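You operate a simulated robot arm through the tools that you are given. There is no shell and no other tool. Be economical: measure what you need, move in short steps, check, and stop when the job is done.

You are at the controls of a simulated two-armed robot. One attempt, no reset.

JOB
Pick up the ink bottle from the top of the filling bench with one hand, pass it to the other hand and put it on the top of the goods bench. Shut the table drawer. Take the block brush from the shelf of the goods bench and put it on the top of the wall rack. Put the white bottle from the bottom shelf of the tall cabinet on the upper shelf of the tall cabinet. Put the top-up bottle from the top of the tile table on the middle shelf of the tall cabinet. Fetch the label tile from the top of the line table and set it on top of the white paper roll there. The order is free. Set down upright: ink bottle, bottle, top-up bottle.

Only the result counts: the job must be done as asked and must still hold three seconds after the hand-in. Knocking over, shifting, dropping, spilling or breaking anything else fails it.

ROBOT AND FRAMES
Two 7-joint arms with two-finger parallel grippers on one trunk, on a base that drives. Base frame: it is fixed to the floor where the robot stands at the start and does not move with it; the origin is under the middle of the robot, x ahead of it, y to its left, z up; the surface under the hand at the start is at about z = 0.75. Units: m, degrees, N and s.
The left shoulder is at the start at [0.02, 0.17, 1.103], the right one opposite. With the tool pointing down near the work surface each hand reaches from about 0.16 to 0.66 m from the robot's upright axis, wherever it stands, measured 20 degrees to its own side. Places, roughly: block brush (11x5x6 cm) [1.7, -3.6, 0.4]; bottle [2.25, -4.5, 0.5]; ink bottle [0.5, 0, 0.75]; label tile [-7, 2.25, 0.75]; middle shelf of the tall cabinet [2.3, -4.6, 0.8]; paper roll (6x6x10 cm) [-6.5, 2.3, 0.8]; table drawer [-0.7, -2.1, 0.6]; top of the goods bench [1.8, -3.3, 0.7]; top of the wall rack [-1.2, -7.6, 1.3]; top-up bottle [2.5, -5.75, 0.75]; upper shelf of the tall cabinet [2.3, -4.6, 1.2]. Payload 3.8 kg a hand.
Tool frame (each hand has its own): the origin (TCP) lies between the finger pads and is the grasp point; the fingertips stand 0.03 m ahead of it; z points along the fingers, y is the line along which they close. The gripper opens to 0.11 m. The fingers are 0.02 m wide and 0.01 m thick; the gripper's body (0.048 by 0.112 m) begins 0.055 m behind the TCP.
Orientation is that of the tool frame in the base frame, as a unit quaternion [x, y, z, w]. With the fingers straight down and closing along the base's y, the tool's x points along the base's -x, its y along +y and its z along -z.

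CONTROLS
- The arms move only by the tool send_rows. It takes "left_moves", "right_moves" or both (then of equal length, played together; a hand with none holds still); each is a list that holds one entry, the list of rows, each a list of 6 numbers: the shift along the tool's x, y, z in m, then the turn, a rotation vector about the tool's x, y, z in degrees. In form: [[[tx, ty, tz, rx, ry, rz], ...]]. A call has 1 to 10 rows; each row shifts and turns the commanded pose from where the row before left it, along the tool's axes as they then stand. "left_claw" and "right_claw" are, for a hand that has rows, the finger opening in m, from 0 to 0.11, set as the call begins (left out, the last holds). Each row takes 0.2 s and may step no farther than 0.05 m and 8.6 degrees from the row before; otherwise, or with a gripper value out of range, the whole call is refused. Where a pose cannot be reached the arm comes as near as it can. A force on the tool above 40 N (or 10 N above the force at the start of the call, whichever is more), or a blocked arm, ends the call early, and 0.2 s more pass. Each finger travels about 0.072 m/s and halts on what it meets, pressing with about 34 N; the grip force reading is that of the motor and also rises with nothing between the fingers. The clock runs only during rows and for 0.2 s after the last one: add rows that do not move to give the fingers time. It gives the time, the measured TCP pose, the force on the tool (base axes), the opening and the grip force at its end, in the units of the frame above (readings bear some noise), with the torque about the TCP (base axes, N m) and any sound that the robot's microphone picked up.
- Cameras (640 x 400 px; columns grow to the right, rows downward): "scene" is now at [0.1089, -0.0047, 1.2588]; the picture's right is [-0.07, -1.00, 0.00], its down [-0.54, 0.04, -0.84] and it looks along [0.84, -0.06, -0.54] (base axes); focal length 256 px, centre (320, 200). "left" rides on the left gripper at [0.072, -0.017, -0.103] in its tool frame; the picture's right is [0.23, 0.97, 0.00], its down [-0.76, 0.18, -0.62] and it looks along [-0.61, 0.14, 0.78] (tool axes); focal length 222 px, centre (320, 200). "right" rides on the right gripper at [0.072, 0.017, -0.103] in its tool frame; the picture's right is [-0.23, 0.97, 0.00], its down [-0.76, -0.18, -0.62] and it looks along [-0.61, -0.14, 0.78] (tool axes); focal length 222 px, centre (320, 200). There is no depth. A picture from a camera that has moved, and an enlarged one, comes with that camera's place and axes in the base frame and with its lens.
- snapshot(camera): a new picture of that camera. The clock stands still meanwhile.
- lift_body(by): slides the trunk up (or, below 0, down) by that many m; the arms and the scene camera ride with it, the base frame stays. It gives what a move gives, with no picture.
- drive_base(legs): drives the robot by 1 to 6 legs, each [ahead, turn to the left] in m and degrees, along the robot's own axes; the way and the turn of a leg run together, so that a leg with both is an arc; at most 1.5 m and 180 degrees a leg. The arms and the cameras ride along, it lands a little off, and it stops where it bumps. It gives what a move gives.
- aim_head(pan, tilt): turns the head with the scene camera to pan (to the left, within 80 degrees either way) and tilt (down, from -29 to 69), counted from straight ahead of the robot. It gives what a move gives.
- inspect(camera, box): a new picture of the part [left, top, right, bottom] of that camera's present view, enlarged. The clock stands still meanwhile.
- finish_job(): hands the job in; it is judged then, once.

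Go step by step. Nothing tells you exact positions but the pictures and the camera data: compare them with the known pose of the tool, close in by small moves and look again before you grip or let go. The budget is 186 turns and 158 pictures, counting those below and the enlarged ones. Unless the task says otherwise, let go and move clear before handing in.

The tools are called after ">>>" as name(argument=value, ...) on one line, values as JSON. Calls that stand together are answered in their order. send_rows: Moves the arms, as the interface text tells. Its arguments: {"type":"object","properties":{"left_moves":{"type":"array","items":{"type":"array","items":{"type":"array","items":{"type":"number"}}}},"left_claw":{"type":"number"},"right_moves":{"type":"array","items":{"type":"array","items":{"type":"array","items":{"type":"number"}}}},"right_claw":{"type":"number"}},"required":[]} The other tools are called the same way: lift_body (by) slides the trunk up or down; drive_base (legs) drives the base; aim_head (pan, tilt) turns the head that bears the scene camera; snapshot (camera) takes a picture; inspect (camera, box) takes an enlarged picture of a part of a camera's view; finish_job () hands the job in.

At the start:

```text
clock: 0.0
left_ee_pos: [0.5054, 0.232, 0.9973]
left_tool_rot: [0.0, 1.0, 0.0, -0.001]
left_force: [0.2, 0.2, -0.6]
left_moment: [0.02, 0.0, 0.01]
left_gripper_width: 0.1098
left_grasp_force: 0.1
right_ee_pos: [0.5191, -0.1697, 1.0068]
right_tool_rot: [0.0, 1.0, 0.0, 0.0]
right_force: [0.2, 0.2, -0.9]
right_moment: [0.0, -0.02, -0.02]
right_gripper_width: 0.1099
right_grasp_force: 0.1
trunk travel left (down, up): [-0.2, 0.37]
robot x, y, heading: [0.0016, 0.0006, 0.1]
head pan, tilt: [-4.3, 32.8]
```

scene: 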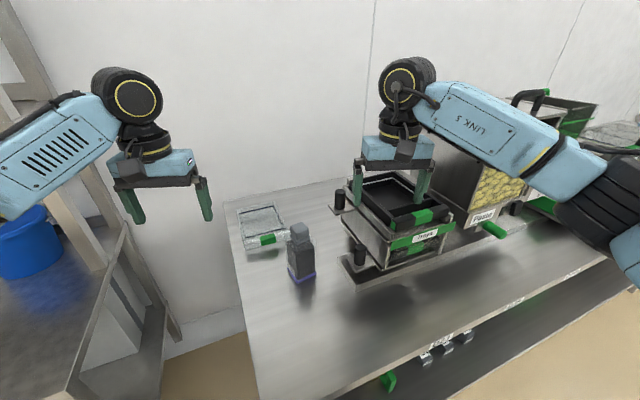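
right: 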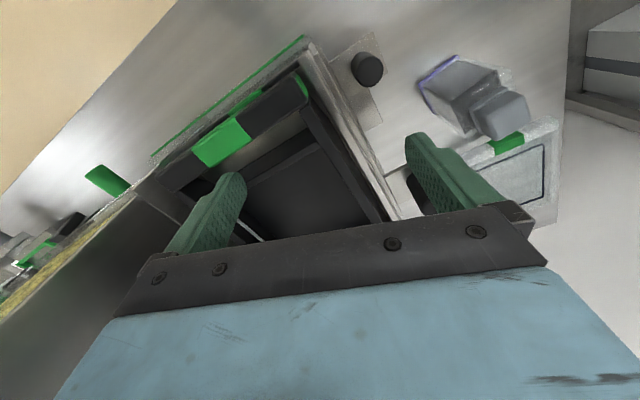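
left: 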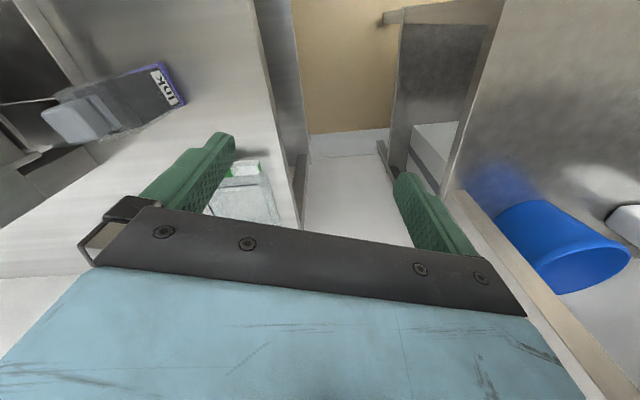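

I see the ink bottle on the filling bench near [0.54, 0.01], between both grippers. I'll look at it more closely before planning the grasp.

>>> inspect(camera="scene", box=[220, 180, 380, 300])

>>> inspect(camera="left", box=[0, 40, 240, 190])

```text
3.33 times, centred on (300, 240) of scene
camera zoom: at [0.1089, -0.0047, 1.2588], right [-0.07, -1.0, 0.0], down [-0.54, 0.04, -0.84], along [0.84, -0.06, -0.54], focal length 854 px, centre (387, 67)
```

zoom: 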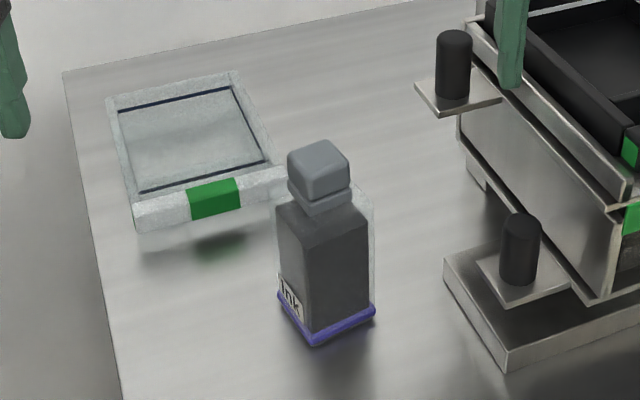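

```text
2.67 times, centred on (120, 115) of left
camera zoom: at [0.4325, 0.2132, 1.1004], right [-0.23, 0.97, 0.0], down [0.76, 0.18, 0.62], along [0.61, 0.14, -0.78], focal length 592 px, centre (853, 427)
```

zoom: 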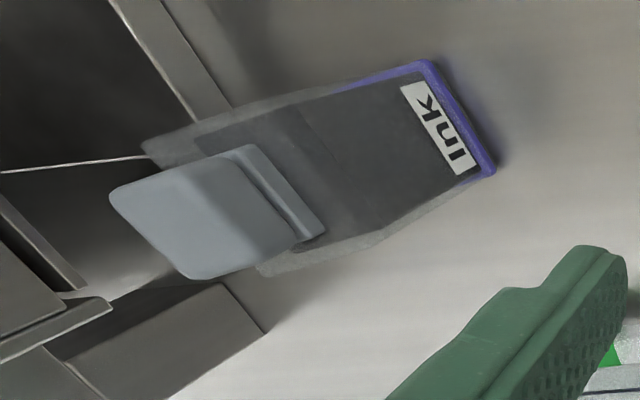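

The bottle is about 5.4 cm square, turned ~29°, and about 14.5 cm tall, centred near [0.56, 0.005]. I'll bring the left hand above it, turned to match its faces, and move the right hand clear.

>>> send_rows(left_moves=[[[-0.011, -0.0454, 0, 0, 0, 0], [-0.011, -0.0454, 0, 0, 0, 0], [-0.011, -0.0454, 0, 0, 0, 0], [-0.011, -0.0454, 0, 0, 0, 0], [-0.011, -0.0454, 0, 0, 0, 0], [0, 0, 0, 0, 0, -7.25], [0, 0, 0, 0, 0, -7.25], [0, 0, 0, 0, 0, -7.25], [0, 0, 0, 0, 0, -7.25], [0, 0, 0, 0, 0, 0]]], right_moves=[[[0, -0.04, -0.03, 0, 0, 0], [0, -0.04, -0.03, 0, 0, 0], [0, -0.03, -0.03, 0, 0, 0], [0, 0, 0, 0, 0, 0], [0, 0, 0, 0, 0, 0], [0, 0, 0, 0, 0, 0], [0, 0, 0, 0, 0, 0], [0, 0, 0, 0, 0, 0], [0, 0, 0, 0, 0, 0], [0, 0, 0, 0, 0, 0]]])

>>> snapshot(camera="left")

>>> snapshot(camera="scene")

```text
clock: 2.2
left_ee_pos: [0.5617, 0.0035, 0.9969]
left_tool_rot: [-0.251, 0.968, 0.0, 0.0]
left_force: [-0.1, 0.2, 0.5]
left_moment: [0.03, 0.0, 0.01]
left_gripper_width: 0.1101
left_grasp_force: 0.1
right_ee_pos: [0.5167, -0.2798, 1.0984]
right_tool_rot: [0.0, 1.0, 0.0, 0.0]
right_force: [-0.2, 0.5, 0.6]
right_moment: [-0.02, -0.02, -0.02]
right_gripper_width: 0.1102
right_grasp_force: 0.1
trunk travel left (down, up): [-0.2, 0.37]
robot x, y, heading: [-0.0057, 0.0005, -0.1]
head pan, tilt: [-4.3, 32.8]
```

```text
152 pictures are left
camera left: at [0.5053, -0.0473, 1.1002], right [-0.67, 0.74, 0.0], down [0.58, 0.53, 0.62], along [0.46, 0.42, -0.78], focal length 222 px, centre (320, 200)
```

left: 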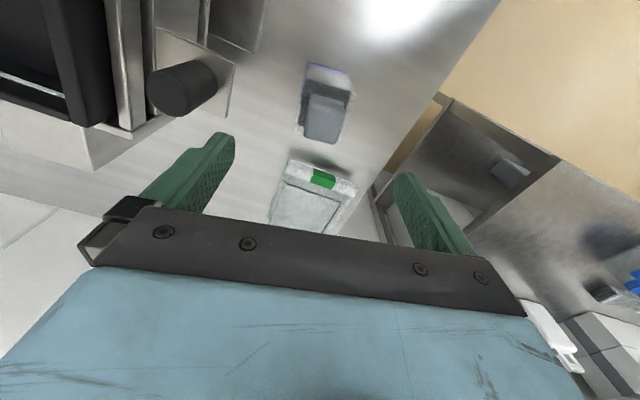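

```text
151 pictures are left
camera scene: at [0.1089, -0.0047, 1.2588], right [-0.07, -1.0, 0.0], down [-0.54, 0.04, -0.84], along [0.84, -0.06, -0.54], focal length 256 px, centre (320, 200)
```

scene: 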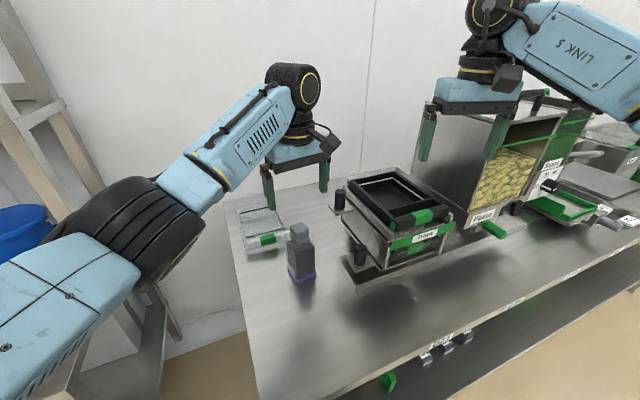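

The hand stands almost exactly over the bottle. One enlarged look before descending.

>>> inspect(camera="left", box=[240, 40, 400, 160])

```text
3.33 times, centred on (320, 100) of left
camera zoom: at [0.5053, -0.0473, 1.1002], right [-0.67, 0.74, 0.0], down [0.58, 0.53, 0.62], along [0.46, 0.42, -0.78], focal length 740 px, centre (320, 533)
```

zoom: 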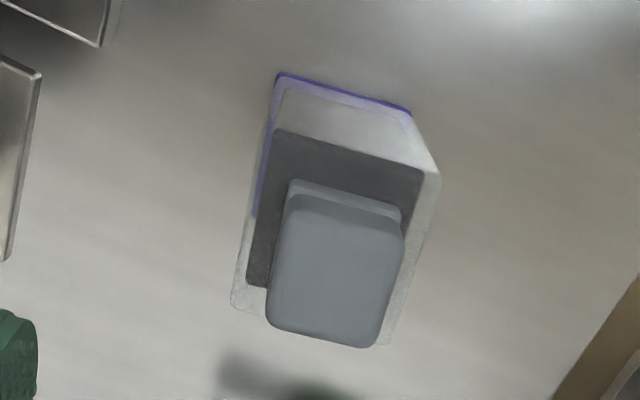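

Alignment is good (centre about [0.557, 0.005], yaw matched). Descending to TCP z ≈ 0.852 and gripping the upper body.

>>> send_rows(left_moves=[[[0.003, 0, 0.036, 0, 0, 0], [0, 0, 0.036, 0, 0, 0], [0, 0, 0.036, 0, 0, 0], [0, 0, 0.036, 0, 0, 0], [0, 0, 0, 0, 0, 0]]])

>>> inspect(camera="scene", box=[220, 150, 400, 300])

```text
clock: 3.4
left_ee_pos: [0.5589, 0.0015, 0.8527]
left_tool_rot: [-0.25, 0.968, 0.0, 0.0]
left_force: [0.0, -0.7, 0.2]
left_moment: [-0.04, -0.01, -0.01]
left_gripper_width: 0.1099
left_grasp_force: 0.1
right_ee_pos: [0.5161, -0.2801, 1.0979]
right_tool_rot: [0.0, 1.0, 0.0, -0.001]
right_force: [0.1, -0.9, -0.7]
right_moment: [-0.01, -0.01, -0.04]
right_gripper_width: 0.11
right_grasp_force: 0.1
trunk travel left (down, up): [-0.2, 0.37]
robot x, y, heading: [0.0041, -0.0006, 0.0]
head pan, tilt: [-4.3, 32.8]
```

```text
2.67 times, centred on (310, 225) of scene
camera zoom: at [0.1089, -0.0047, 1.2588], right [-0.07, -1.0, 0.0], down [-0.54, 0.04, -0.84], along [0.84, -0.06, -0.54], focal length 683 px, centre (347, 133)
```

zoom: 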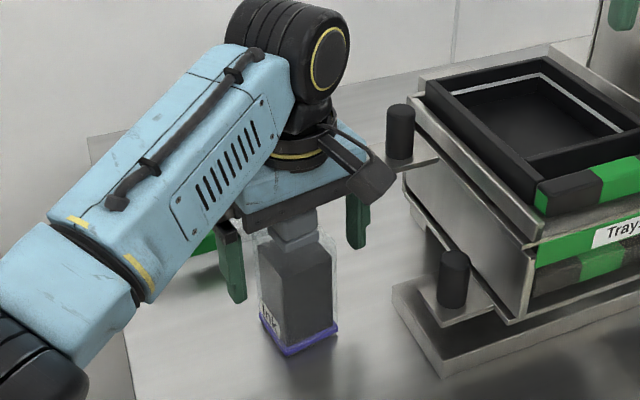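

The fingers straddle the upper body. Closing the left gripper, then lifting.

>>> send_rows(left_moves=[[[0, 0, 0, 0, 0, 0], [0, 0, 0, 0, 0, 0], [0, 0, 0, 0, 0, 0], [0, 0, 0, 0, 0, 0], [0, 0, 0, 0, 0, 0], [0, 0, 0, 0, 0, 0]]], left_claw=0.02)

>>> send_rows(left_moves=[[[0, 0, -0.01, 0, 0, 0], [0, 0, -0.04, 0, 0, 0], [0, 0, -0.05, 0, 0, 0], [0, 0, -0.05, 0, 0, 0], [0, 0, -0.05, 0, 0, 0], [0, 0, 0, 0, 0, 7.25], [0, 0, 0, 0, 0, 7.25], [0, 0, 0, 0, 0, 7.25], [0, 0, 0, 0, 0, 7.25], [0, 0, 0, 0, 0, 0]]])

>>> snapshot(camera="scene")

```text
clock: 4.8
left_ee_pos: [0.5591, 0.0025, 0.853]
left_tool_rot: [-0.251, 0.968, 0.0, 0.001]
left_force: [-0.6, 0.7, 0.1]
left_moment: [0.15, 0.14, 0.0]
left_gripper_width: 0.0556
left_grasp_force: 33.9
right_ee_pos: [0.5168, -0.2792, 1.0984]
right_tool_rot: [0.0, 1.0, 0.0, 0.0]
right_force: [0.6, 0.3, 0.0]
right_moment: [-0.03, 0.0, 0.0]
right_gripper_width: 0.1099
right_grasp_force: 0.1
trunk travel left (down, up): [-0.2, 0.37]
robot x, y, heading: [0.0007, -0.0028, 0.1]
head pan, tilt: [-4.3, 32.8]
```

```text
clock: 7.0
left_ee_pos: [0.5573, 0.0021, 1.0545]
left_tool_rot: [0.001, 1.0, 0.0, 0.0]
left_force: [-0.6, -0.5, -3.6]
left_moment: [-0.03, -0.01, 0.02]
left_gripper_width: 0.0559
left_grasp_force: 33.9
right_ee_pos: [0.5177, -0.2791, 1.0979]
right_tool_rot: [0.0, 1.0, 0.0, 0.001]
right_force: [-0.5, 0.3, 0.8]
right_moment: [-0.02, 0.01, 0.01]
right_gripper_width: 0.1101
right_grasp_force: 0.0
trunk travel left (down, up): [-0.2, 0.37]
robot x, y, heading: [0.0001, -0.0005, 0.0]
head pan, tilt: [-4.3, 32.8]
```

```text
148 pictures are left
camera scene: at [0.1092, -0.0047, 1.2587], right [-0.07, -1.0, 0.0], down [-0.54, 0.04, -0.84], along [0.84, -0.06, -0.54], focal length 256 px, centre (320, 200)
```

scene: 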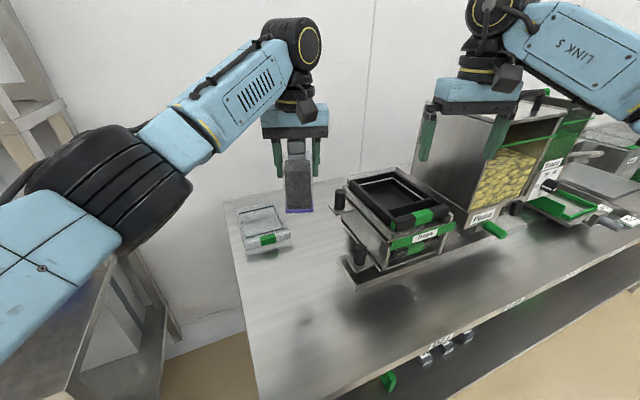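

The bottle is held. For the handover I'll turn the left hand −90° so its camera faces away from the right hand, and pull the right hand back while turning it +90°.

>>> send_rows(left_moves=[[[0, 0, 0, 0, 0, 8.5], [0, 0, 0, 0, 0, 8.5], [0, 0, 0, 0, 0, 8.5], [0, 0, 0, 0, 0, 8.5], [0, 0, 0, 0, 0, 8.5], [0, 0, 0, 0, 0, 8.5], [0, 0, 0, 0, 0, 8.5], [0, 0, 0, 0, 0, 8.5], [0, 0, 0, 0, 0, 8.5], [0, 0, 0, 0, 0, 8.5]]], right_moves=[[[0.03, 0, -0.03, 0, 0, 0], [0.03, 0, -0.02, 0, 0, 0], [0, 0, 0, 0, 0, -8.5], [0, 0, 0, 0, 0, -8.5], [0, 0, 0, 0, 0, -8.5], [0, 0, 0, 0, 0, -8.5], [0, 0, 0, 0, 0, -8.5], [0, 0, 0, 0, 0, -8.5], [0, 0, 0, 0, 0, -8.5], [0, 0, 0, 0, 0, -8.5]]])

```text
clock: 9.2
left_ee_pos: [0.5579, 0.0035, 1.0511]
left_tool_rot: [0.676, 0.737, 0.0, 0.0]
left_force: [-1.1, 0.1, -4.2]
left_moment: [0.02, -0.03, -0.01]
left_gripper_width: 0.0559
left_grasp_force: 34.5
right_ee_pos: [0.3582, -0.1899, 1.1132]
right_tool_rot: [-0.559, 0.829, 0.0, 0.0]
right_force: [-0.2, 0.2, -0.1]
right_moment: [-0.03, 0.03, -0.04]
right_gripper_width: 0.11
right_grasp_force: 0.1
right hand out of reach, approached as far as the arm can: row 7, 8, 9, 10
trunk travel left (down, up): [-0.2, 0.37]
robot x, y, heading: [0.0002, 0.0022, 0.0]
head pan, tilt: [-4.3, 32.8]
```

The left hand turned fine; the right ran out of reach near the end. I'll shift it forward/left and start tilting it toward +Y, then check.

>>> send_rows(right_moves=[[[-0.046, -0.008, 0, 0, 0, 0], [-0.046, -0.008, 0, 0, -7.5, 0], [0, 0, 0, 0, -7.5, 0], [0, 0, 0, 0, -7.5, 0], [0, 0, 0, 0, -7.5, 0], [0, 0, 0, 0, -7.5, 0], [0, 0, 0, 0, -7.5, 0], [0, 0, 0, 0, 0, 0]]])

>>> snapshot(camera="scene")

```text
clock: 11.0
left_ee_pos: [0.5569, 0.0028, 1.0521]
left_tool_rot: [0.675, 0.738, 0.0, 0.0]
left_force: [0.1, 0.2, -3.7]
left_moment: [-0.01, 0.01, 0.02]
left_gripper_width: 0.0557
left_grasp_force: 33.7
right_ee_pos: [0.4032, -0.1091, 1.1147]
right_tool_rot: [-0.528, 0.786, 0.181, 0.267]
right_force: [0.4, -0.5, 0.6]
right_moment: [-0.01, 0.03, -0.01]
right_gripper_width: 0.11
right_grasp_force: 0.1
right hand out of reach, approached as far as the arm can: row 6, 7
trunk travel left (down, up): [-0.2, 0.37]
robot x, y, heading: [0.0001, -0.0011, -0.0]
head pan, tilt: [-4.3, 32.8]
```

```text
147 pictures are left
camera scene: at [0.1093, -0.0042, 1.2587], right [-0.07, -1.0, 0.0], down [-0.54, 0.04, -0.84], along [0.84, -0.06, -0.54], focal length 256 px, centre (320, 200)
```

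scene: 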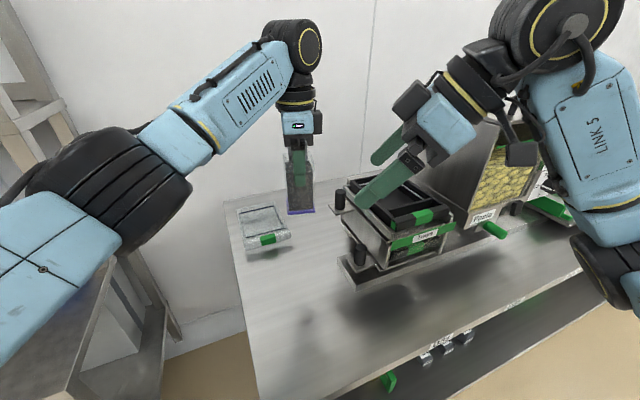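

The right wrist limits out at that azimuth, so I'll use a more natural geometry: left hand back to yaw +15°, right hand approaching forward-left (azimuth ~15°) at ~35° below horizontal. Rotating both now.

>>> send_rows(left_moves=[[[0, 0, 0, 0, 0, -8.5], [0, 0, 0, 0, 0, -8.5], [0, 0, 0, 0, 0, -8.5], [0, 0, 0, 0, 0, -8.5], [0, 0, 0, 0, 0, -8.5], [0, 0, 0, 0, 0, -8.5], [0, 0, 0, 0, 0, -8.5], [0, 0, 0, 0, 0, -8.5], [0, 0, 0, 0, 0, -8.5], [0, 0, 0, 0, 0, -8.5]]], right_moves=[[[0, 0, 0, 4.63, 0, 6.03], [0, 0, 0, 4.63, 0, 6.03], [0, 0, 0, 4.63, 0, 6.03], [0, 0, 0, 4.63, 0, 6.03], [0, 0, 0, 4.63, 0, 6.03], [0, 0, 0, 4.63, 0, 6.03], [0, 0, 0, 4.63, 0, 6.03], [0, 0, 0, 0, 0, 0], [0, 0, 0, 0, 0, 0], [0, 0, 0, 0, 0, 0]]])

```text
clock: 13.2
left_ee_pos: [0.5577, 0.0023, 1.0524]
left_tool_rot: [-0.002, 1.0, 0.001, 0.0]
left_force: [0.2, -0.4, -3.5]
left_moment: [0.0, 0.01, -0.01]
left_gripper_width: 0.056
left_grasp_force: 33.7
right_ee_pos: [0.4026, -0.1086, 1.116]
right_tool_rot: [-0.121, 0.939, 0.042, 0.319]
right_force: [0.6, -0.3, 0.4]
right_moment: [0.0, -0.03, 0.02]
right_gripper_width: 0.1098
right_grasp_force: 0.1
trunk travel left (down, up): [-0.2, 0.37]
robot x, y, heading: [-0.0009, 0.0035, 0.0]
head pan, tilt: [-4.3, 32.8]
```

The commanded pose follows the reached pose, good. Tilting the right hand to 35° below horizontal and moving to a pre-grasp 16 cm from the bottle.

>>> send_rows(left_moves=[[[0, 0, 0, 0, 0, -7.5], [0, 0, 0, 0, 0, -7.5], [0, 0, 0, 0, 0, 0], [0, 0, 0, 0, 0, 0], [0, 0, 0, 0, 0, 0], [0, 0, 0, 0, 0, 0]]], right_moves=[[[0, 0, 0, 0, -5.85, 0], [0, 0, 0, 0, -5.85, 0], [0, 0, 0, 0, -5.85, 0], [0.003, 0.034, 0.025, 0, 0, 0], [0.003, 0.034, 0.025, 0, 0, 0], [0, 0, 0, 0, 0, 0]]])

>>> snapshot(camera="scene")

>>> snapshot(camera="right")

```text
clock: 14.6
left_ee_pos: [0.5583, 0.001, 1.0534]
left_tool_rot: [-0.131, 0.991, 0.0, -0.001]
left_force: [-0.4, -0.6, -3.9]
left_moment: [0.02, 0.01, 0.02]
left_gripper_width: 0.0556
left_grasp_force: 33.8
right_ee_pos: [0.4202, -0.0337, 1.0805]
right_tool_rot: [-0.114, 0.88, 0.06, 0.457]
right_force: [0.1, 0.1, 0.5]
right_moment: [0.0, -0.03, 0.0]
right_gripper_width: 0.1101
right_grasp_force: 0.0
trunk travel left (down, up): [-0.2, 0.37]
robot x, y, heading: [0.0021, 0.001, 0.1]
head pan, tilt: [-4.3, 32.8]
```

```text
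146 pictures are left
camera scene: at [0.1091, -0.005, 1.2587], right [-0.07, -1.0, 0.0], down [-0.54, 0.04, -0.84], along [0.84, -0.06, -0.54], focal length 256 px, centre (320, 200)
```

scene: 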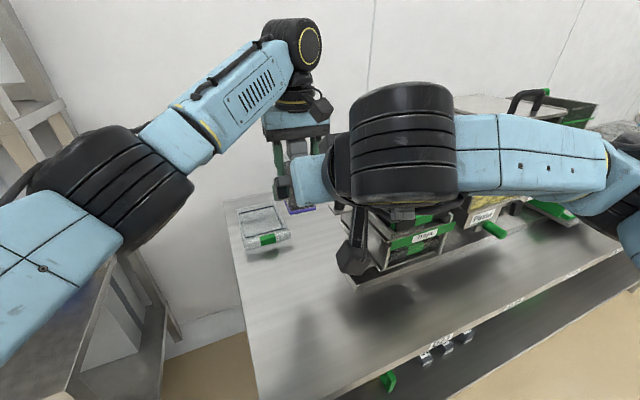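

```text
145 pictures are left
camera right: at [0.2945, -0.0491, 1.0805], right [-0.12, 0.97, 0.19], down [-0.03, -0.19, 0.98], along [0.99, 0.11, 0.05], focal length 222 px, centre (320, 200)
```

right: 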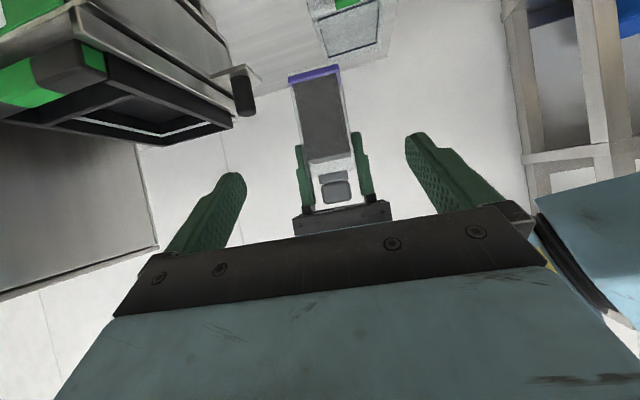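

The bottle is well centred for the right hand and the finger band lies below the left fingertips. Advancing 16 cm.

>>> send_rows(right_moves=[[[0, 0, 0.04, 0, 0, 0], [0, 0, 0.04, 0, 0, 0], [0, 0, 0.04, 0, 0, 0], [0, 0, 0.04, 0, 0, 0], [0, 0, 0, 0, 0, 0]]])

>>> snapshot(camera="right")

>>> snapshot(camera="scene")

```text
clock: 15.8
left_ee_pos: [0.5583, 0.003, 1.0534]
left_tool_rot: [-0.13, 0.992, 0.001, -0.001]
left_force: [-0.2, 0.6, -3.2]
left_moment: [-0.01, -0.01, 0.02]
left_gripper_width: 0.0558
left_grasp_force: 33.6
right_ee_pos: [0.5468, -0.0032, 0.9902]
right_tool_rot: [-0.113, 0.88, 0.06, 0.458]
right_force: [0.6, -0.2, 0.3]
right_moment: [-0.02, -0.04, 0.04]
right_gripper_width: 0.1099
right_grasp_force: 0.1
trunk travel left (down, up): [-0.2, 0.37]
robot x, y, heading: [0.0003, 0.001, 0.2]
head pan, tilt: [-4.3, 32.8]
```

```text
144 pictures are left
camera right: at [0.4205, -0.0175, 0.9904], right [-0.12, 0.97, 0.19], down [-0.03, -0.19, 0.98], along [0.99, 0.11, 0.05], focal length 222 px, centre (320, 200)
```

right: 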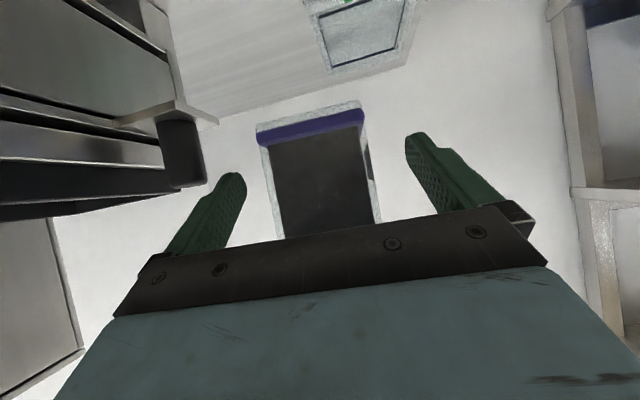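

```text
143 pictures are left
camera scene: at [0.109, -0.0048, 1.2588], right [-0.07, -1.0, 0.0], down [-0.54, 0.04, -0.84], along [0.84, -0.06, -0.54], focal length 256 px, centre (320, 200)
```

scene: 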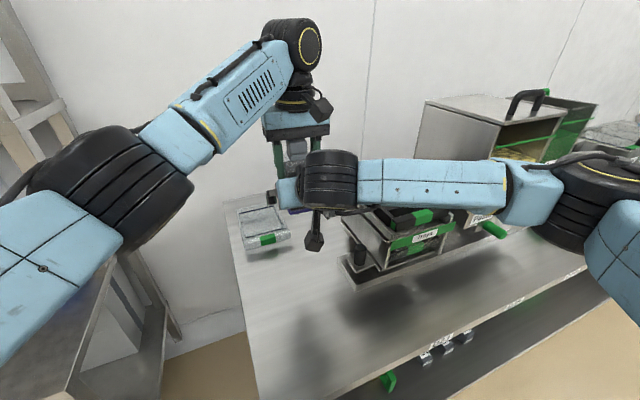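

The right fingers straddle the lower body. Closing the right gripper while the left still holds.

>>> send_rows(right_moves=[[[0, 0, 0, 0, 0, 0], [0, 0, 0, 0, 0, 0], [0, 0, 0, 0, 0, 0], [0, 0, 0, 0, 0, 0], [0, 0, 0, 0, 0, 0], [0, 0, 0, 0, 0, 0]]], right_claw=0.02)

```text
clock: 17.2
left_ee_pos: [0.5591, 0.0016, 1.0534]
left_tool_rot: [-0.13, 0.992, -0.001, 0.0]
left_force: [0.9, -11.2, -2.9]
left_moment: [-0.18, 0.06, 0.37]
left_gripper_width: 0.0557
left_grasp_force: 33.4
right_ee_pos: [0.5472, -0.0003, 0.9909]
right_tool_rot: [-0.114, 0.88, 0.061, 0.458]
right_force: [-0.1, 12.1, 0.3]
right_moment: [-0.6, -0.13, -0.25]
right_gripper_width: 0.0558
right_grasp_force: 33.8
trunk travel left (down, up): [-0.2, 0.37]
robot x, y, heading: [0.0009, 0.0013, 0.1]
head pan, tilt: [-4.3, 32.8]
```

Both hands hold the bottle. Opening the left, then raising it clear.

>>> send_rows(left_moves=[[[0, 0, 0, 0, 0, 0], [0, 0, 0, 0, 0, 0], [0, 0, 0, 0, 0, 0], [0, 0, 0, 0, 0, 0], [0, 0, -0.04, 0, 0, 0], [0, 0, -0.05, 0, 0, 0], [0, 0, -0.04, 0, 0, 0], [0, 0, 0, 0, 0, 0]]], left_claw=0.1)

>>> snapshot(camera="left")

```text
clock: 19.0
left_ee_pos: [0.5427, 0.0129, 1.1631]
left_tool_rot: [-0.131, 0.991, 0.0, 0.0]
left_force: [-0.8, 0.0, -0.2]
left_moment: [0.02, 0.01, 0.0]
left_gripper_width: 0.1001
left_grasp_force: 0.0
left hand out of reach, approached as far as the arm can: row 6, 7
right_ee_pos: [0.5464, -0.0017, 0.9918]
right_tool_rot: [-0.113, 0.88, 0.06, 0.458]
right_force: [0.1, -0.2, -0.1]
right_moment: [-0.05, 0.07, 0.05]
right_gripper_width: 0.0559
right_grasp_force: 34.2
trunk travel left (down, up): [-0.2, 0.37]
robot x, y, heading: [-0.0028, 0.003, -0.1]
head pan, tilt: [-4.3, 32.8]
```

```text
142 pictures are left
camera left: at [0.4765, -0.0232, 1.2672], right [-0.47, 0.88, 0.0], down [0.69, 0.37, 0.62], along [0.55, 0.29, -0.78], focal length 222 px, centre (320, 200)
```

left: 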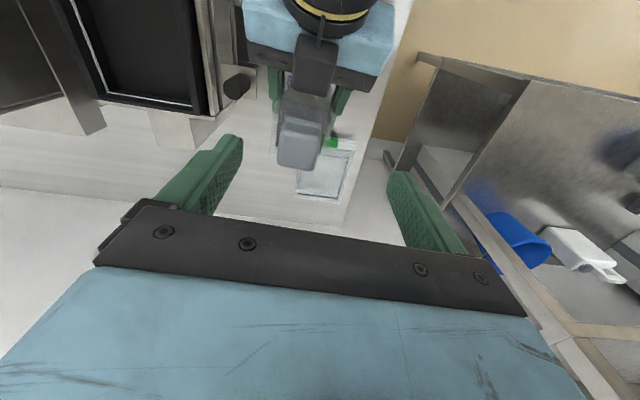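

The right hand has the bottle. Tucking both arms back for driving.

>>> send_rows(left_moves=[[[0.0186, 0.0464, 0, 0, 0, 0], [0.0186, 0.0464, 0, 0, 0, 0], [0.0186, 0.0464, 0, 0, 0, 0], [0.0186, 0.0464, 0, 0, 0, 0], [0.0186, 0.0464, 0, 0, 0, 0], [0, 0, 0, 0, 0, 0]]], right_moves=[[[-0.041, 0, -0.0286, 0, 0, 0], [0.0245, -0.0144, -0.035, 0, 0, 0], [0.0245, -0.0144, -0.035, 0, 0, 0], [0.0245, -0.0144, -0.035, 0, 0, 0], [0.0245, -0.0144, -0.035, 0, 0, 0], [0, 0, 0, 0, 0, 0]]])

>>> aim_head(pan=-75, tilt=25)

>>> snapshot(camera="scene")

```text
clock: 20.4
left_ee_pos: [0.4252, 0.1868, 1.1692]
left_tool_rot: [-0.131, 0.991, 0.0, -0.001]
left_force: [0.4, -0.2, -0.4]
left_moment: [0.03, -0.01, 0.03]
left_gripper_width: 0.0997
left_grasp_force: 0.0
left hand out of reach, approached as far as the arm can: row 1, 2
right_ee_pos: [0.3974, -0.0994, 1.0418]
right_tool_rot: [-0.113, 0.881, 0.06, 0.457]
right_force: [0.1, -0.1, -4.2]
right_moment: [-0.01, 0.08, 0.02]
right_gripper_width: 0.056
right_grasp_force: 33.9
trunk travel left (down, up): [-0.2, 0.37]
robot x, y, heading: [-0.0037, 0.0014, 0.1]
head pan, tilt: [-4.3, 32.8]
```

```text
clock: 21.8
left_ee_pos: [0.4248, 0.1865, 1.1699]
left_tool_rot: [-0.13, 0.991, 0.0, 0.001]
left_force: [0.1, 0.5, -0.7]
left_moment: [0.01, 0.03, -0.03]
left_gripper_width: 0.0998
left_grasp_force: 0.0
right_ee_pos: [0.3971, -0.0986, 1.0441]
right_tool_rot: [-0.113, 0.88, 0.059, 0.458]
right_force: [0.0, 0.7, -2.6]
right_moment: [0.0, 0.1, 0.02]
right_gripper_width: 0.0558
right_grasp_force: 33.8
trunk travel left (down, up): [-0.2, 0.37]
robot x, y, heading: [-0.0004, -0.0014, 0.1]
head pan, tilt: [-75.0, 25.0]
```

```text
141 pictures are left
camera scene: at [0.0441, -0.0871, 1.2711], right [-0.97, -0.26, 0.0], down [-0.11, 0.41, -0.91], along [0.24, -0.88, -0.42], focal length 256 px, centre (320, 200)
```

scene: 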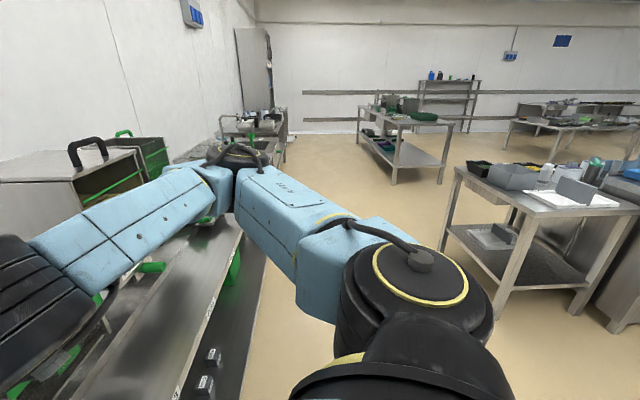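

I see the room: the drawer table is right-behind, the goods bench and tall cabinet are at the far end of the aisle. I'll back up slightly, turn right and drive down the aisle, then look.

>>> drive_base(legs=[[-0.1, 0], [0, -88], [0.9, 0]])

>>> aim_head(pan=0, tilt=25)

>>> snapshot(camera="scene")

```text
clock: 31.0
left_ee_pos: [0.1314, -1.3132, 1.1708]
left_tool_rot: [0.6, 0.8, -0.002, 0.0]
left_force: [-0.2, -0.2, -0.4]
left_moment: [-0.02, 0.01, -0.01]
left_gripper_width: 0.1
left_grasp_force: 0.0
right_ee_pos: [-0.1524, -1.2931, 1.0426]
right_tool_rot: [0.535, 0.708, -0.278, 0.368]
right_force: [0.2, 0.3, -4.3]
right_moment: [0.04, 0.02, 0.0]
right_gripper_width: 0.0556
right_grasp_force: 34.2
trunk travel left (down, up): [-0.2, 0.37]
robot x, y, heading: [-0.0657, -0.8928, -89.0]
head pan, tilt: [-75.0, 25.0]
```

```text
clock: 32.4
left_ee_pos: [0.1328, -1.3139, 1.1703]
left_tool_rot: [0.6, 0.8, 0.0, 0.0]
left_force: [-0.1, -0.5, 0.0]
left_moment: [0.0, -0.01, 0.0]
left_gripper_width: 0.1
left_grasp_force: 0.0
right_ee_pos: [-0.1521, -1.2916, 1.0425]
right_tool_rot: [0.535, 0.707, -0.278, 0.369]
right_force: [-0.3, 0.4, -3.7]
right_moment: [0.07, 0.02, 0.01]
right_gripper_width: 0.0561
right_grasp_force: 34.3
trunk travel left (down, up): [-0.2, 0.37]
robot x, y, heading: [-0.0638, -0.8911, -88.8]
head pan, tilt: [0.0, 25.0]
```

```text
140 pictures are left
camera scene: at [-0.0619, -1.0039, 1.2711], right [-1.0, -0.02, 0.0], down [-0.01, 0.42, -0.91], along [0.02, -0.91, -0.42], focal length 256 px, centre (320, 200)
```

scene: 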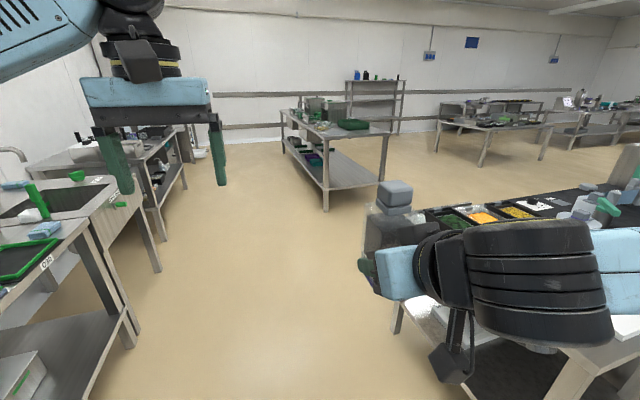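

The goods bench is ahead-left at roughly x≈1.4–1.7, y≈-3 to -4. Driving to about [0.6, -3.2] and turning to face it.

>>> drive_base(legs=[[0, 14.8], [1.2, 0], [1.2, 0], [0, 70]])

>>> snapshot(camera="scene")

```text
clock: 48.2
left_ee_pos: [1.048, -3.0127, 1.17]
left_tool_rot: [-0.117, 0.993, 0.0, 0.0]
left_force: [0.3, -0.3, 0.3]
left_moment: [0.01, -0.01, 0.0]
left_gripper_width: 0.1
left_grasp_force: 0.0
right_ee_pos: [1.014, -3.2956, 1.0419]
right_tool_rot: [-0.102, 0.881, 0.054, 0.458]
right_force: [-0.3, -0.4, -3.5]
right_moment: [0.01, 0.04, 0.01]
right_gripper_width: 0.056
right_grasp_force: 34.1
trunk travel left (down, up): [-0.2, 0.37]
robot x, y, heading: [0.6213, -3.1907, -1.4]
head pan, tilt: [0.0, 25.0]
```

```text
139 pictures are left
camera scene: at [0.7317, -3.1887, 1.2711], right [-0.03, -1.0, 0.0], down [-0.42, 0.01, -0.91], along [0.91, -0.02, -0.42], focal length 256 px, centre (320, 200)
```

scene: 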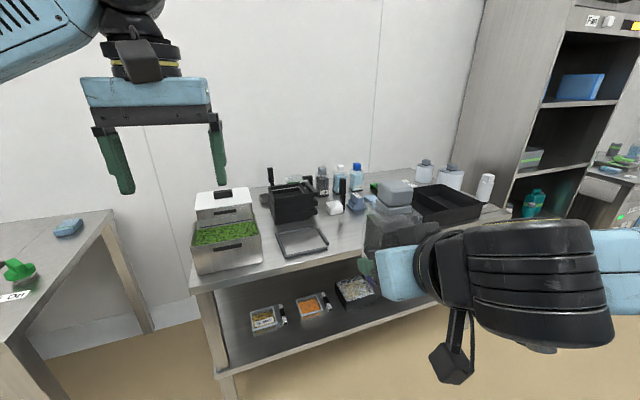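

The goods bench is ahead, rotated about 16°. There's a free strip at the front around [1.63, -3.33]. I'll move closer, face the bench squarely and look again.

>>> drive_base(legs=[[0, -26.5], [0.43, 0], [0, 43]])

>>> aim_head(pan=0, tilt=40)

>>> snapshot(camera="scene")

>>> snapshot(camera="left")

```text
clock: 54.0
left_ee_pos: [1.3564, -3.1091, 1.17]
left_tool_rot: [-0.243, 0.97, 0.0, 0.0]
left_force: [-0.2, -0.9, 0.1]
left_moment: [-0.03, -0.05, 0.01]
left_gripper_width: 0.0997
left_grasp_force: 0.0
right_ee_pos: [1.3953, -3.3931, 1.0441]
right_tool_rot: [-0.213, 0.861, 0.111, 0.448]
right_force: [-0.1, -0.1, -3.8]
right_moment: [-0.05, 0.07, -0.03]
right_gripper_width: 0.0556
right_grasp_force: 34.0
trunk travel left (down, up): [-0.2, 0.37]
robot x, y, heading: [0.9861, -3.3861, 13.2]
head pan, tilt: [0.0, 25.0]
```

```text
clock: 54.8
left_ee_pos: [1.3572, -3.1096, 1.1706]
left_tool_rot: [-0.243, 0.97, 0.001, 0.0]
left_force: [0.2, -0.3, 0.1]
left_moment: [0.03, 0.01, 0.0]
left_gripper_width: 0.0998
left_grasp_force: 0.1
right_ee_pos: [1.3945, -3.3929, 1.0421]
right_tool_rot: [-0.212, 0.862, 0.111, 0.448]
right_force: [0.1, -0.1, -3.1]
right_moment: [0.0, 0.05, 0.01]
right_gripper_width: 0.0559
right_grasp_force: 34.3
trunk travel left (down, up): [-0.2, 0.37]
robot x, y, heading: [0.9898, -3.3893, 13.0]
head pan, tilt: [0.0, 40.0]
```

```text
138 pictures are left
camera scene: at [1.0888, -3.3611, 1.2479], right [0.23, -0.97, 0.0], down [-0.63, -0.14, -0.77], along [0.75, 0.17, -0.64], focal length 256 px, centre (320, 200)
```

scene: 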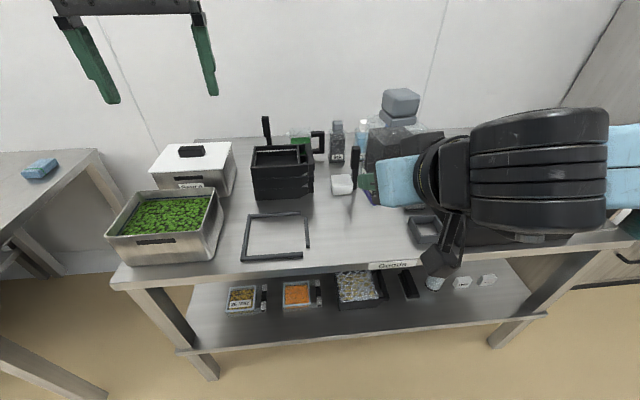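

```text
137 pictures are left
camera left: at [1.3009, -3.1595, 1.2737], right [-0.66, 0.75, 0.0], down [0.59, 0.52, 0.62], along [0.47, 0.41, -0.78], focal length 222 px, centre (320, 200)
```

left: 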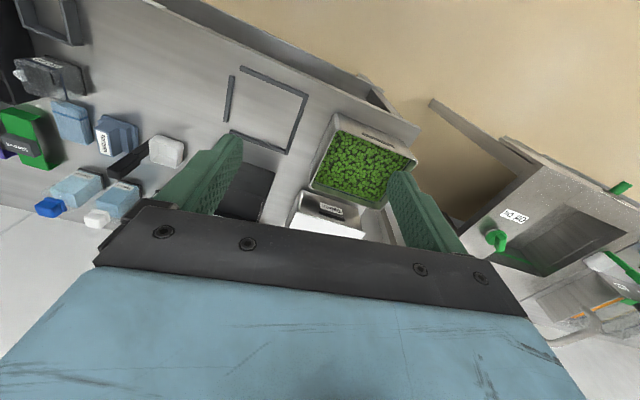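

Triangulating, the bench top is at z≈0.75 and a bare spot lies at about [1.585, -3.318]. I'll nudge forward and bring the bottle above it, part-way down.

>>> drive_base(legs=[[0.06, 0]])

>>> send_rows(right_moves=[[[-0.0277, -0.0027, 0.0397, 0, 0, 0], [-0.0277, -0.0027, 0.0397, 0, 0, 0], [-0.0277, -0.0027, 0.0397, 0, 0, 0], [0.0389, 0, 0.0273, 0, 0, 0], [0.0389, 0, 0.0273, 0, 0, 0], [0.0389, 0, 0.0273, 0, 0, 0], [0.0389, 0, 0.0273, 0, 0, 0], [0, 0, 0, 0, 0, 0]]])

>>> snapshot(camera="scene")

>>> snapshot(camera="right")

```text
clock: 55.8
left_ee_pos: [1.4184, -3.0963, 1.1685]
left_tool_rot: [-0.241, 0.97, 0.0, -0.001]
left_force: [-0.1, 0.3, 0.7]
left_moment: [-0.04, 0.07, 0.03]
left_gripper_width: 0.0999
left_grasp_force: 0.0
right_ee_pos: [1.4554, -3.3795, 1.0418]
right_tool_rot: [-0.211, 0.862, 0.11, 0.447]
right_force: [1.2, -0.1, -4.9]
right_moment: [-0.03, 0.05, 0.02]
right_gripper_width: 0.0557
right_grasp_force: 33.6
trunk travel left (down, up): [-0.2, 0.37]
robot x, y, heading: [1.0406, -3.3756, 13.0]
head pan, tilt: [0.0, 40.0]
```

```text
clock: 57.6
left_ee_pos: [1.4169, -3.0954, 1.1698]
left_tool_rot: [-0.242, 0.97, 0.001, 0.0]
left_force: [-1.5, -0.5, 0.3]
left_moment: [0.0, -0.01, 0.03]
left_gripper_width: 0.1
left_grasp_force: 0.1
right_ee_pos: [1.5862, -3.319, 0.8543]
right_tool_rot: [-0.212, 0.862, 0.111, 0.448]
right_force: [0.2, 0.3, -4.4]
right_moment: [-0.05, 0.05, 0.02]
right_gripper_width: 0.0554
right_grasp_force: 33.8
trunk travel left (down, up): [-0.2, 0.37]
robot x, y, heading: [1.0468, -3.3728, 12.9]
head pan, tilt: [0.0, 40.0]
```

```text
136 pictures are left
camera scene: at [1.1482, -3.3476, 1.2478], right [0.22, -0.97, 0.0], down [-0.63, -0.14, -0.77], along [0.75, 0.17, -0.64], focal length 256 px, centre (320, 200)
```

scene: 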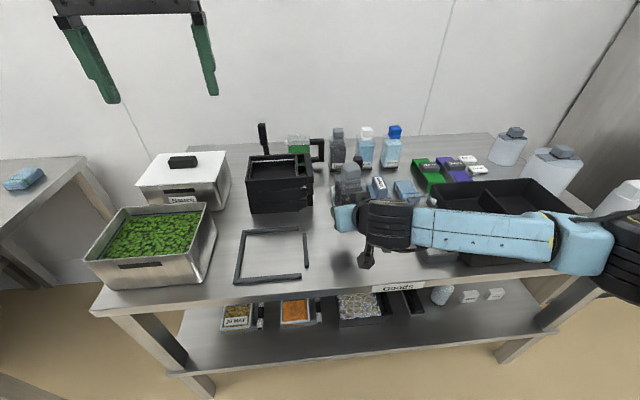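

```text
135 pictures are left
camera right: at [1.467, -3.3618, 0.8526], right [-0.34, 0.92, 0.19], down [0.02, -0.19, 0.98], along [0.94, 0.33, 0.05], focal length 222 px, centre (320, 200)
```

right: 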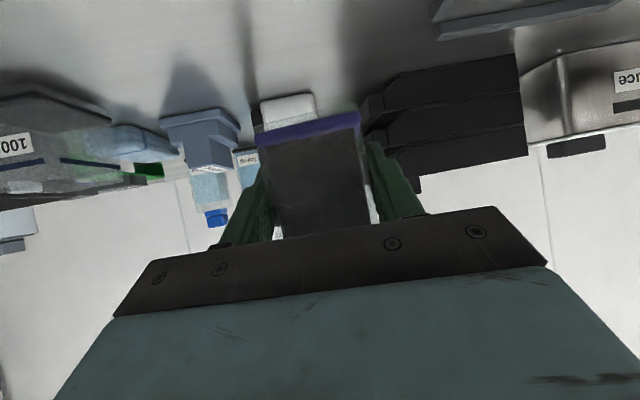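

The spot below is clear. Lowering gently until contact.

>>> send_rows(right_moves=[[[0.0246, 0, 0.0172, 0, 0, 0], [0.0164, 0, 0.0115, 0, 0, 0], [0.0041, 0, 0.0029, 0, 0, 0], [0.0025, 0, 0.0017, 0, 0, 0], [0.0025, 0, 0.0017, 0, 0, 0], [0.0016, 0, 0.0012, 0, 0, 0], [0.0016, 0, 0.0012, 0, 0, 0], [0, 0, 0, 0, 0, 0]]])

```text
clock: 59.4
left_ee_pos: [1.4158, -3.0958, 1.17]
left_tool_rot: [-0.241, 0.97, 0.0, 0.0]
left_force: [-0.5, -0.7, 0.4]
left_moment: [0.02, 0.01, -0.01]
left_gripper_width: 0.1002
left_grasp_force: 0.1
right_ee_pos: [1.5857, -3.3192, 0.8314]
right_tool_rot: [-0.212, 0.862, 0.11, 0.446]
right_force: [-0.2, 0.7, -3.9]
right_moment: [-0.05, 0.07, 0.03]
right_gripper_width: 0.0558
right_grasp_force: 34.0
right hand out of reach, approached as far as the arm can: row 1, 2, 3, 5, 7
trunk travel left (down, up): [-0.2, 0.37]
robot x, y, heading: [1.0476, -3.3728, 13.0]
head pan, tilt: [0.0, 40.0]
```

The arm can't go lower in this pose, so I'll lower the trunk instead (bottle bottom now ≈0.79).

>>> lift_body(by=-0.032)

>>> inspect(camera="right", box=[200, 60, 440, 210])

```text
clock: 60.1
left_ee_pos: [1.4176, -3.0965, 1.1377]
left_tool_rot: [-0.241, 0.97, -0.001, 0.0]
left_force: [-0.1, -0.9, -0.7]
left_moment: [-0.02, -0.02, -0.02]
left_gripper_width: 0.0999
left_grasp_force: 0.2
right_ee_pos: [1.587, -3.3198, 0.7993]
right_tool_rot: [-0.212, 0.862, 0.11, 0.447]
right_force: [0.8, -0.2, -3.5]
right_moment: [-0.06, 0.07, -0.03]
right_gripper_width: 0.0559
right_grasp_force: 33.4
trunk travel left (down, up): [-0.168, 0.402]
robot x, y, heading: [1.0428, -3.3756, 12.9]
head pan, tilt: [0.0, 40.0]
```

```text
2.67 times, centred on (320, 135) of right
camera zoom: at [1.4667, -3.3632, 0.7988], right [-0.34, 0.92, 0.19], down [0.02, -0.19, 0.98], along [0.94, 0.33, 0.05], focal length 592 px, centre (320, 373)
```

zoom: 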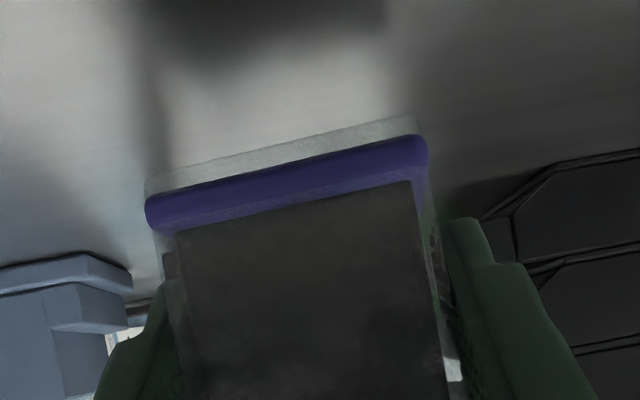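

Nearly touching; lowering in small trunk steps.

>>> lift_body(by=-0.006)

>>> lift_body(by=-0.003)

>>> inspect(camera="right", box=[200, 60, 440, 210])

```text
clock: 60.7
left_ee_pos: [1.4167, -3.0966, 1.1321]
left_tool_rot: [-0.242, 0.97, 0.0, 0.0]
left_force: [-0.4, 0.7, 0.5]
left_moment: [0.0, 0.01, -0.02]
left_gripper_width: 0.0998
left_grasp_force: 0.1
right_ee_pos: [1.586, -3.3203, 0.7925]
right_tool_rot: [-0.211, 0.862, 0.109, 0.447]
right_force: [-0.2, -0.6, -3.4]
right_moment: [-0.05, 0.01, 0.02]
right_gripper_width: 0.0556
right_grasp_force: 34.1
trunk travel left (down, up): [-0.162, 0.408]
robot x, y, heading: [1.0476, -3.3744, 12.9]
head pan, tilt: [0.0, 40.0]
```

```text
clock: 61.2
left_ee_pos: [1.4178, -3.0965, 1.1289]
left_tool_rot: [-0.242, 0.97, -0.001, 0.0]
left_force: [0.6, 0.5, -0.6]
left_moment: [-0.01, -0.04, -0.01]
left_gripper_width: 0.1001
left_grasp_force: 0.0
right_ee_pos: [1.5869, -3.3217, 0.7891]
right_tool_rot: [-0.212, 0.862, 0.11, 0.446]
right_force: [0.2, -0.3, -3.4]
right_moment: [-0.02, 0.04, 0.03]
right_gripper_width: 0.056
right_grasp_force: 34.1
trunk travel left (down, up): [-0.159, 0.411]
robot x, y, heading: [1.0468, -3.3725, 13.0]
head pan, tilt: [0.0, 40.0]
```

```text
2.67 times, centred on (320, 135) of right
camera zoom: at [1.4668, -3.3632, 0.7897], right [-0.34, 0.92, 0.19], down [0.02, -0.19, 0.98], along [0.94, 0.33, 0.04], focal length 592 px, centre (320, 373)
```

zoom: 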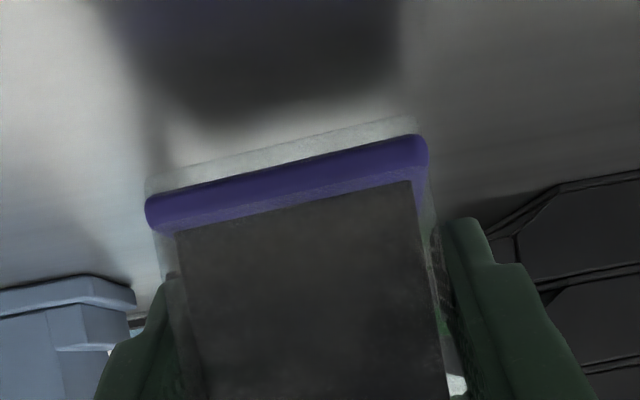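

>>> lift_body(by=-0.004)

>>> lift_body(by=-0.002)

>>> inspect(camera="right", box=[200, 60, 440, 210])

```text
clock: 61.7
left_ee_pos: [1.4168, -3.0962, 1.1256]
left_tool_rot: [-0.242, 0.97, 0.0, 0.0]
left_force: [-0.5, 0.8, 0.6]
left_moment: [-0.02, 0.03, -0.01]
left_gripper_width: 0.0998
left_grasp_force: 0.1
right_ee_pos: [1.5871, -3.3202, 0.7863]
right_tool_rot: [-0.212, 0.862, 0.11, 0.447]
right_force: [1.0, -0.5, -2.8]
right_moment: [0.0, 0.02, 0.0]
right_gripper_width: 0.0558
right_grasp_force: 33.9
trunk travel left (down, up): [-0.155, 0.415]
robot x, y, heading: [1.0457, -3.3678, 12.9]
head pan, tilt: [0.0, 40.0]
```

```text
clock: 62.3
left_ee_pos: [1.4158, -3.0966, 1.1228]
left_tool_rot: [-0.242, 0.97, 0.0, 0.001]
left_force: [0.9, -0.3, 0.0]
left_moment: [-0.01, -0.01, 0.03]
left_gripper_width: 0.1002
left_grasp_force: 0.0
right_ee_pos: [1.5864, -3.3196, 0.7849]
right_tool_rot: [-0.211, 0.862, 0.109, 0.447]
right_force: [-0.1, -0.3, -3.4]
right_moment: [-0.01, 0.04, 0.0]
right_gripper_width: 0.0558
right_grasp_force: 34.2
trunk travel left (down, up): [-0.153, 0.417]
robot x, y, heading: [1.0428, -3.3741, 13.1]
head pan, tilt: [0.0, 40.0]
```

```text
2.67 times, centred on (320, 135) of right
camera zoom: at [1.4668, -3.3632, 0.7837], right [-0.34, 0.92, 0.19], down [0.02, -0.19, 0.98], along [0.94, 0.33, 0.04], focal length 592 px, centre (320, 373)
```

zoom: 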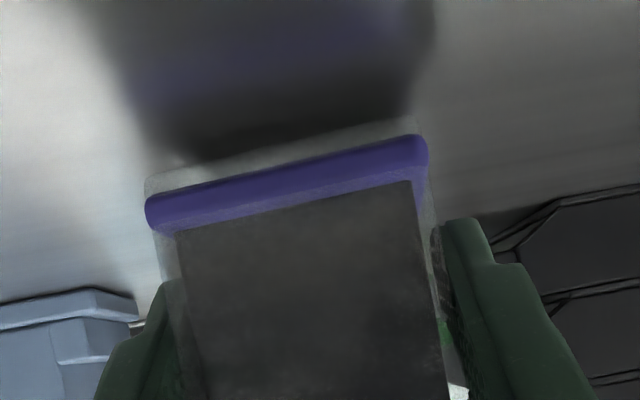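

>>> lift_body(by=-0.002)

>>> lift_body(by=-0.0015)

```text
clock: 62.8
left_ee_pos: [1.4172, -3.0971, 1.1222]
left_tool_rot: [-0.242, 0.97, 0.0, 0.0]
left_force: [0.1, 0.5, -0.1]
left_moment: [0.02, -0.01, -0.04]
left_gripper_width: 0.1001
left_grasp_force: 0.0
right_ee_pos: [1.5862, -3.3202, 0.7808]
right_tool_rot: [-0.212, 0.862, 0.11, 0.447]
right_force: [-0.3, 0.0, -3.1]
right_moment: [-0.05, 0.03, 0.02]
right_gripper_width: 0.0558
right_grasp_force: 34.2
trunk travel left (down, up): [-0.151, 0.419]
robot x, y, heading: [1.0421, -3.3753, 12.9]
head pan, tilt: [0.0, 40.0]
```

```text
clock: 63.3
left_ee_pos: [1.4179, -3.0969, 1.1194]
left_tool_rot: [-0.241, 0.97, 0.0, 0.0]
left_force: [-0.5, 1.0, 0.0]
left_moment: [0.0, 0.02, -0.03]
left_gripper_width: 0.1
left_grasp_force: 0.0
right_ee_pos: [1.5872, -3.3185, 0.7806]
right_tool_rot: [-0.212, 0.862, 0.11, 0.447]
right_force: [-0.2, -0.1, -3.7]
right_moment: [-0.01, 0.06, 0.03]
right_gripper_width: 0.0557
right_grasp_force: 33.8
trunk travel left (down, up): [-0.15, 0.42]
robot x, y, heading: [1.045, -3.3731, 12.9]
head pan, tilt: [0.0, 40.0]
```

>>> lift_body(by=-0.002)

>>> inspect(camera="right", box=[200, 60, 440, 210])

```text
clock: 63.8
left_ee_pos: [1.4166, -3.0965, 1.1187]
left_tool_rot: [-0.241, 0.97, 0.0, 0.0]
left_force: [0.3, 0.2, 1.0]
left_moment: [0.0, -0.02, -0.03]
left_gripper_width: 0.1001
left_grasp_force: 0.0
right_ee_pos: [1.5853, -3.3202, 0.7792]
right_tool_rot: [-0.212, 0.861, 0.111, 0.449]
right_force: [-1.4, -0.7, 5.4]
right_moment: [0.28, -0.11, 0.03]
right_gripper_width: 0.056
right_grasp_force: 33.5
trunk travel left (down, up): [-0.148, 0.422]
robot x, y, heading: [1.0453, -3.3719, 12.9]
head pan, tilt: [0.0, 40.0]
```

```text
2.67 times, centred on (320, 135) of right
camera zoom: at [1.4669, -3.3629, 0.7795], right [-0.34, 0.92, 0.19], down [0.02, -0.19, 0.98], along [0.94, 0.33, 0.05], focal length 592 px, centre (320, 373)
```

zoom: 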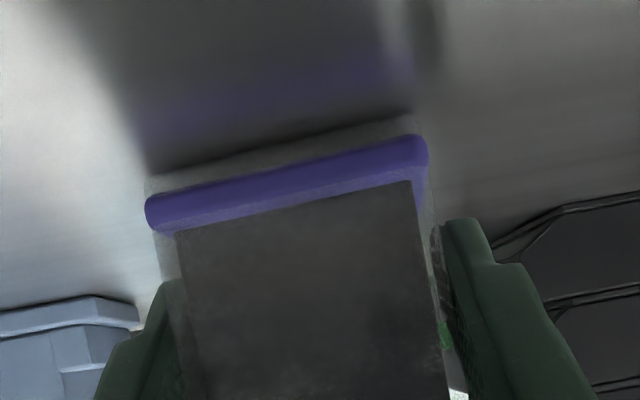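

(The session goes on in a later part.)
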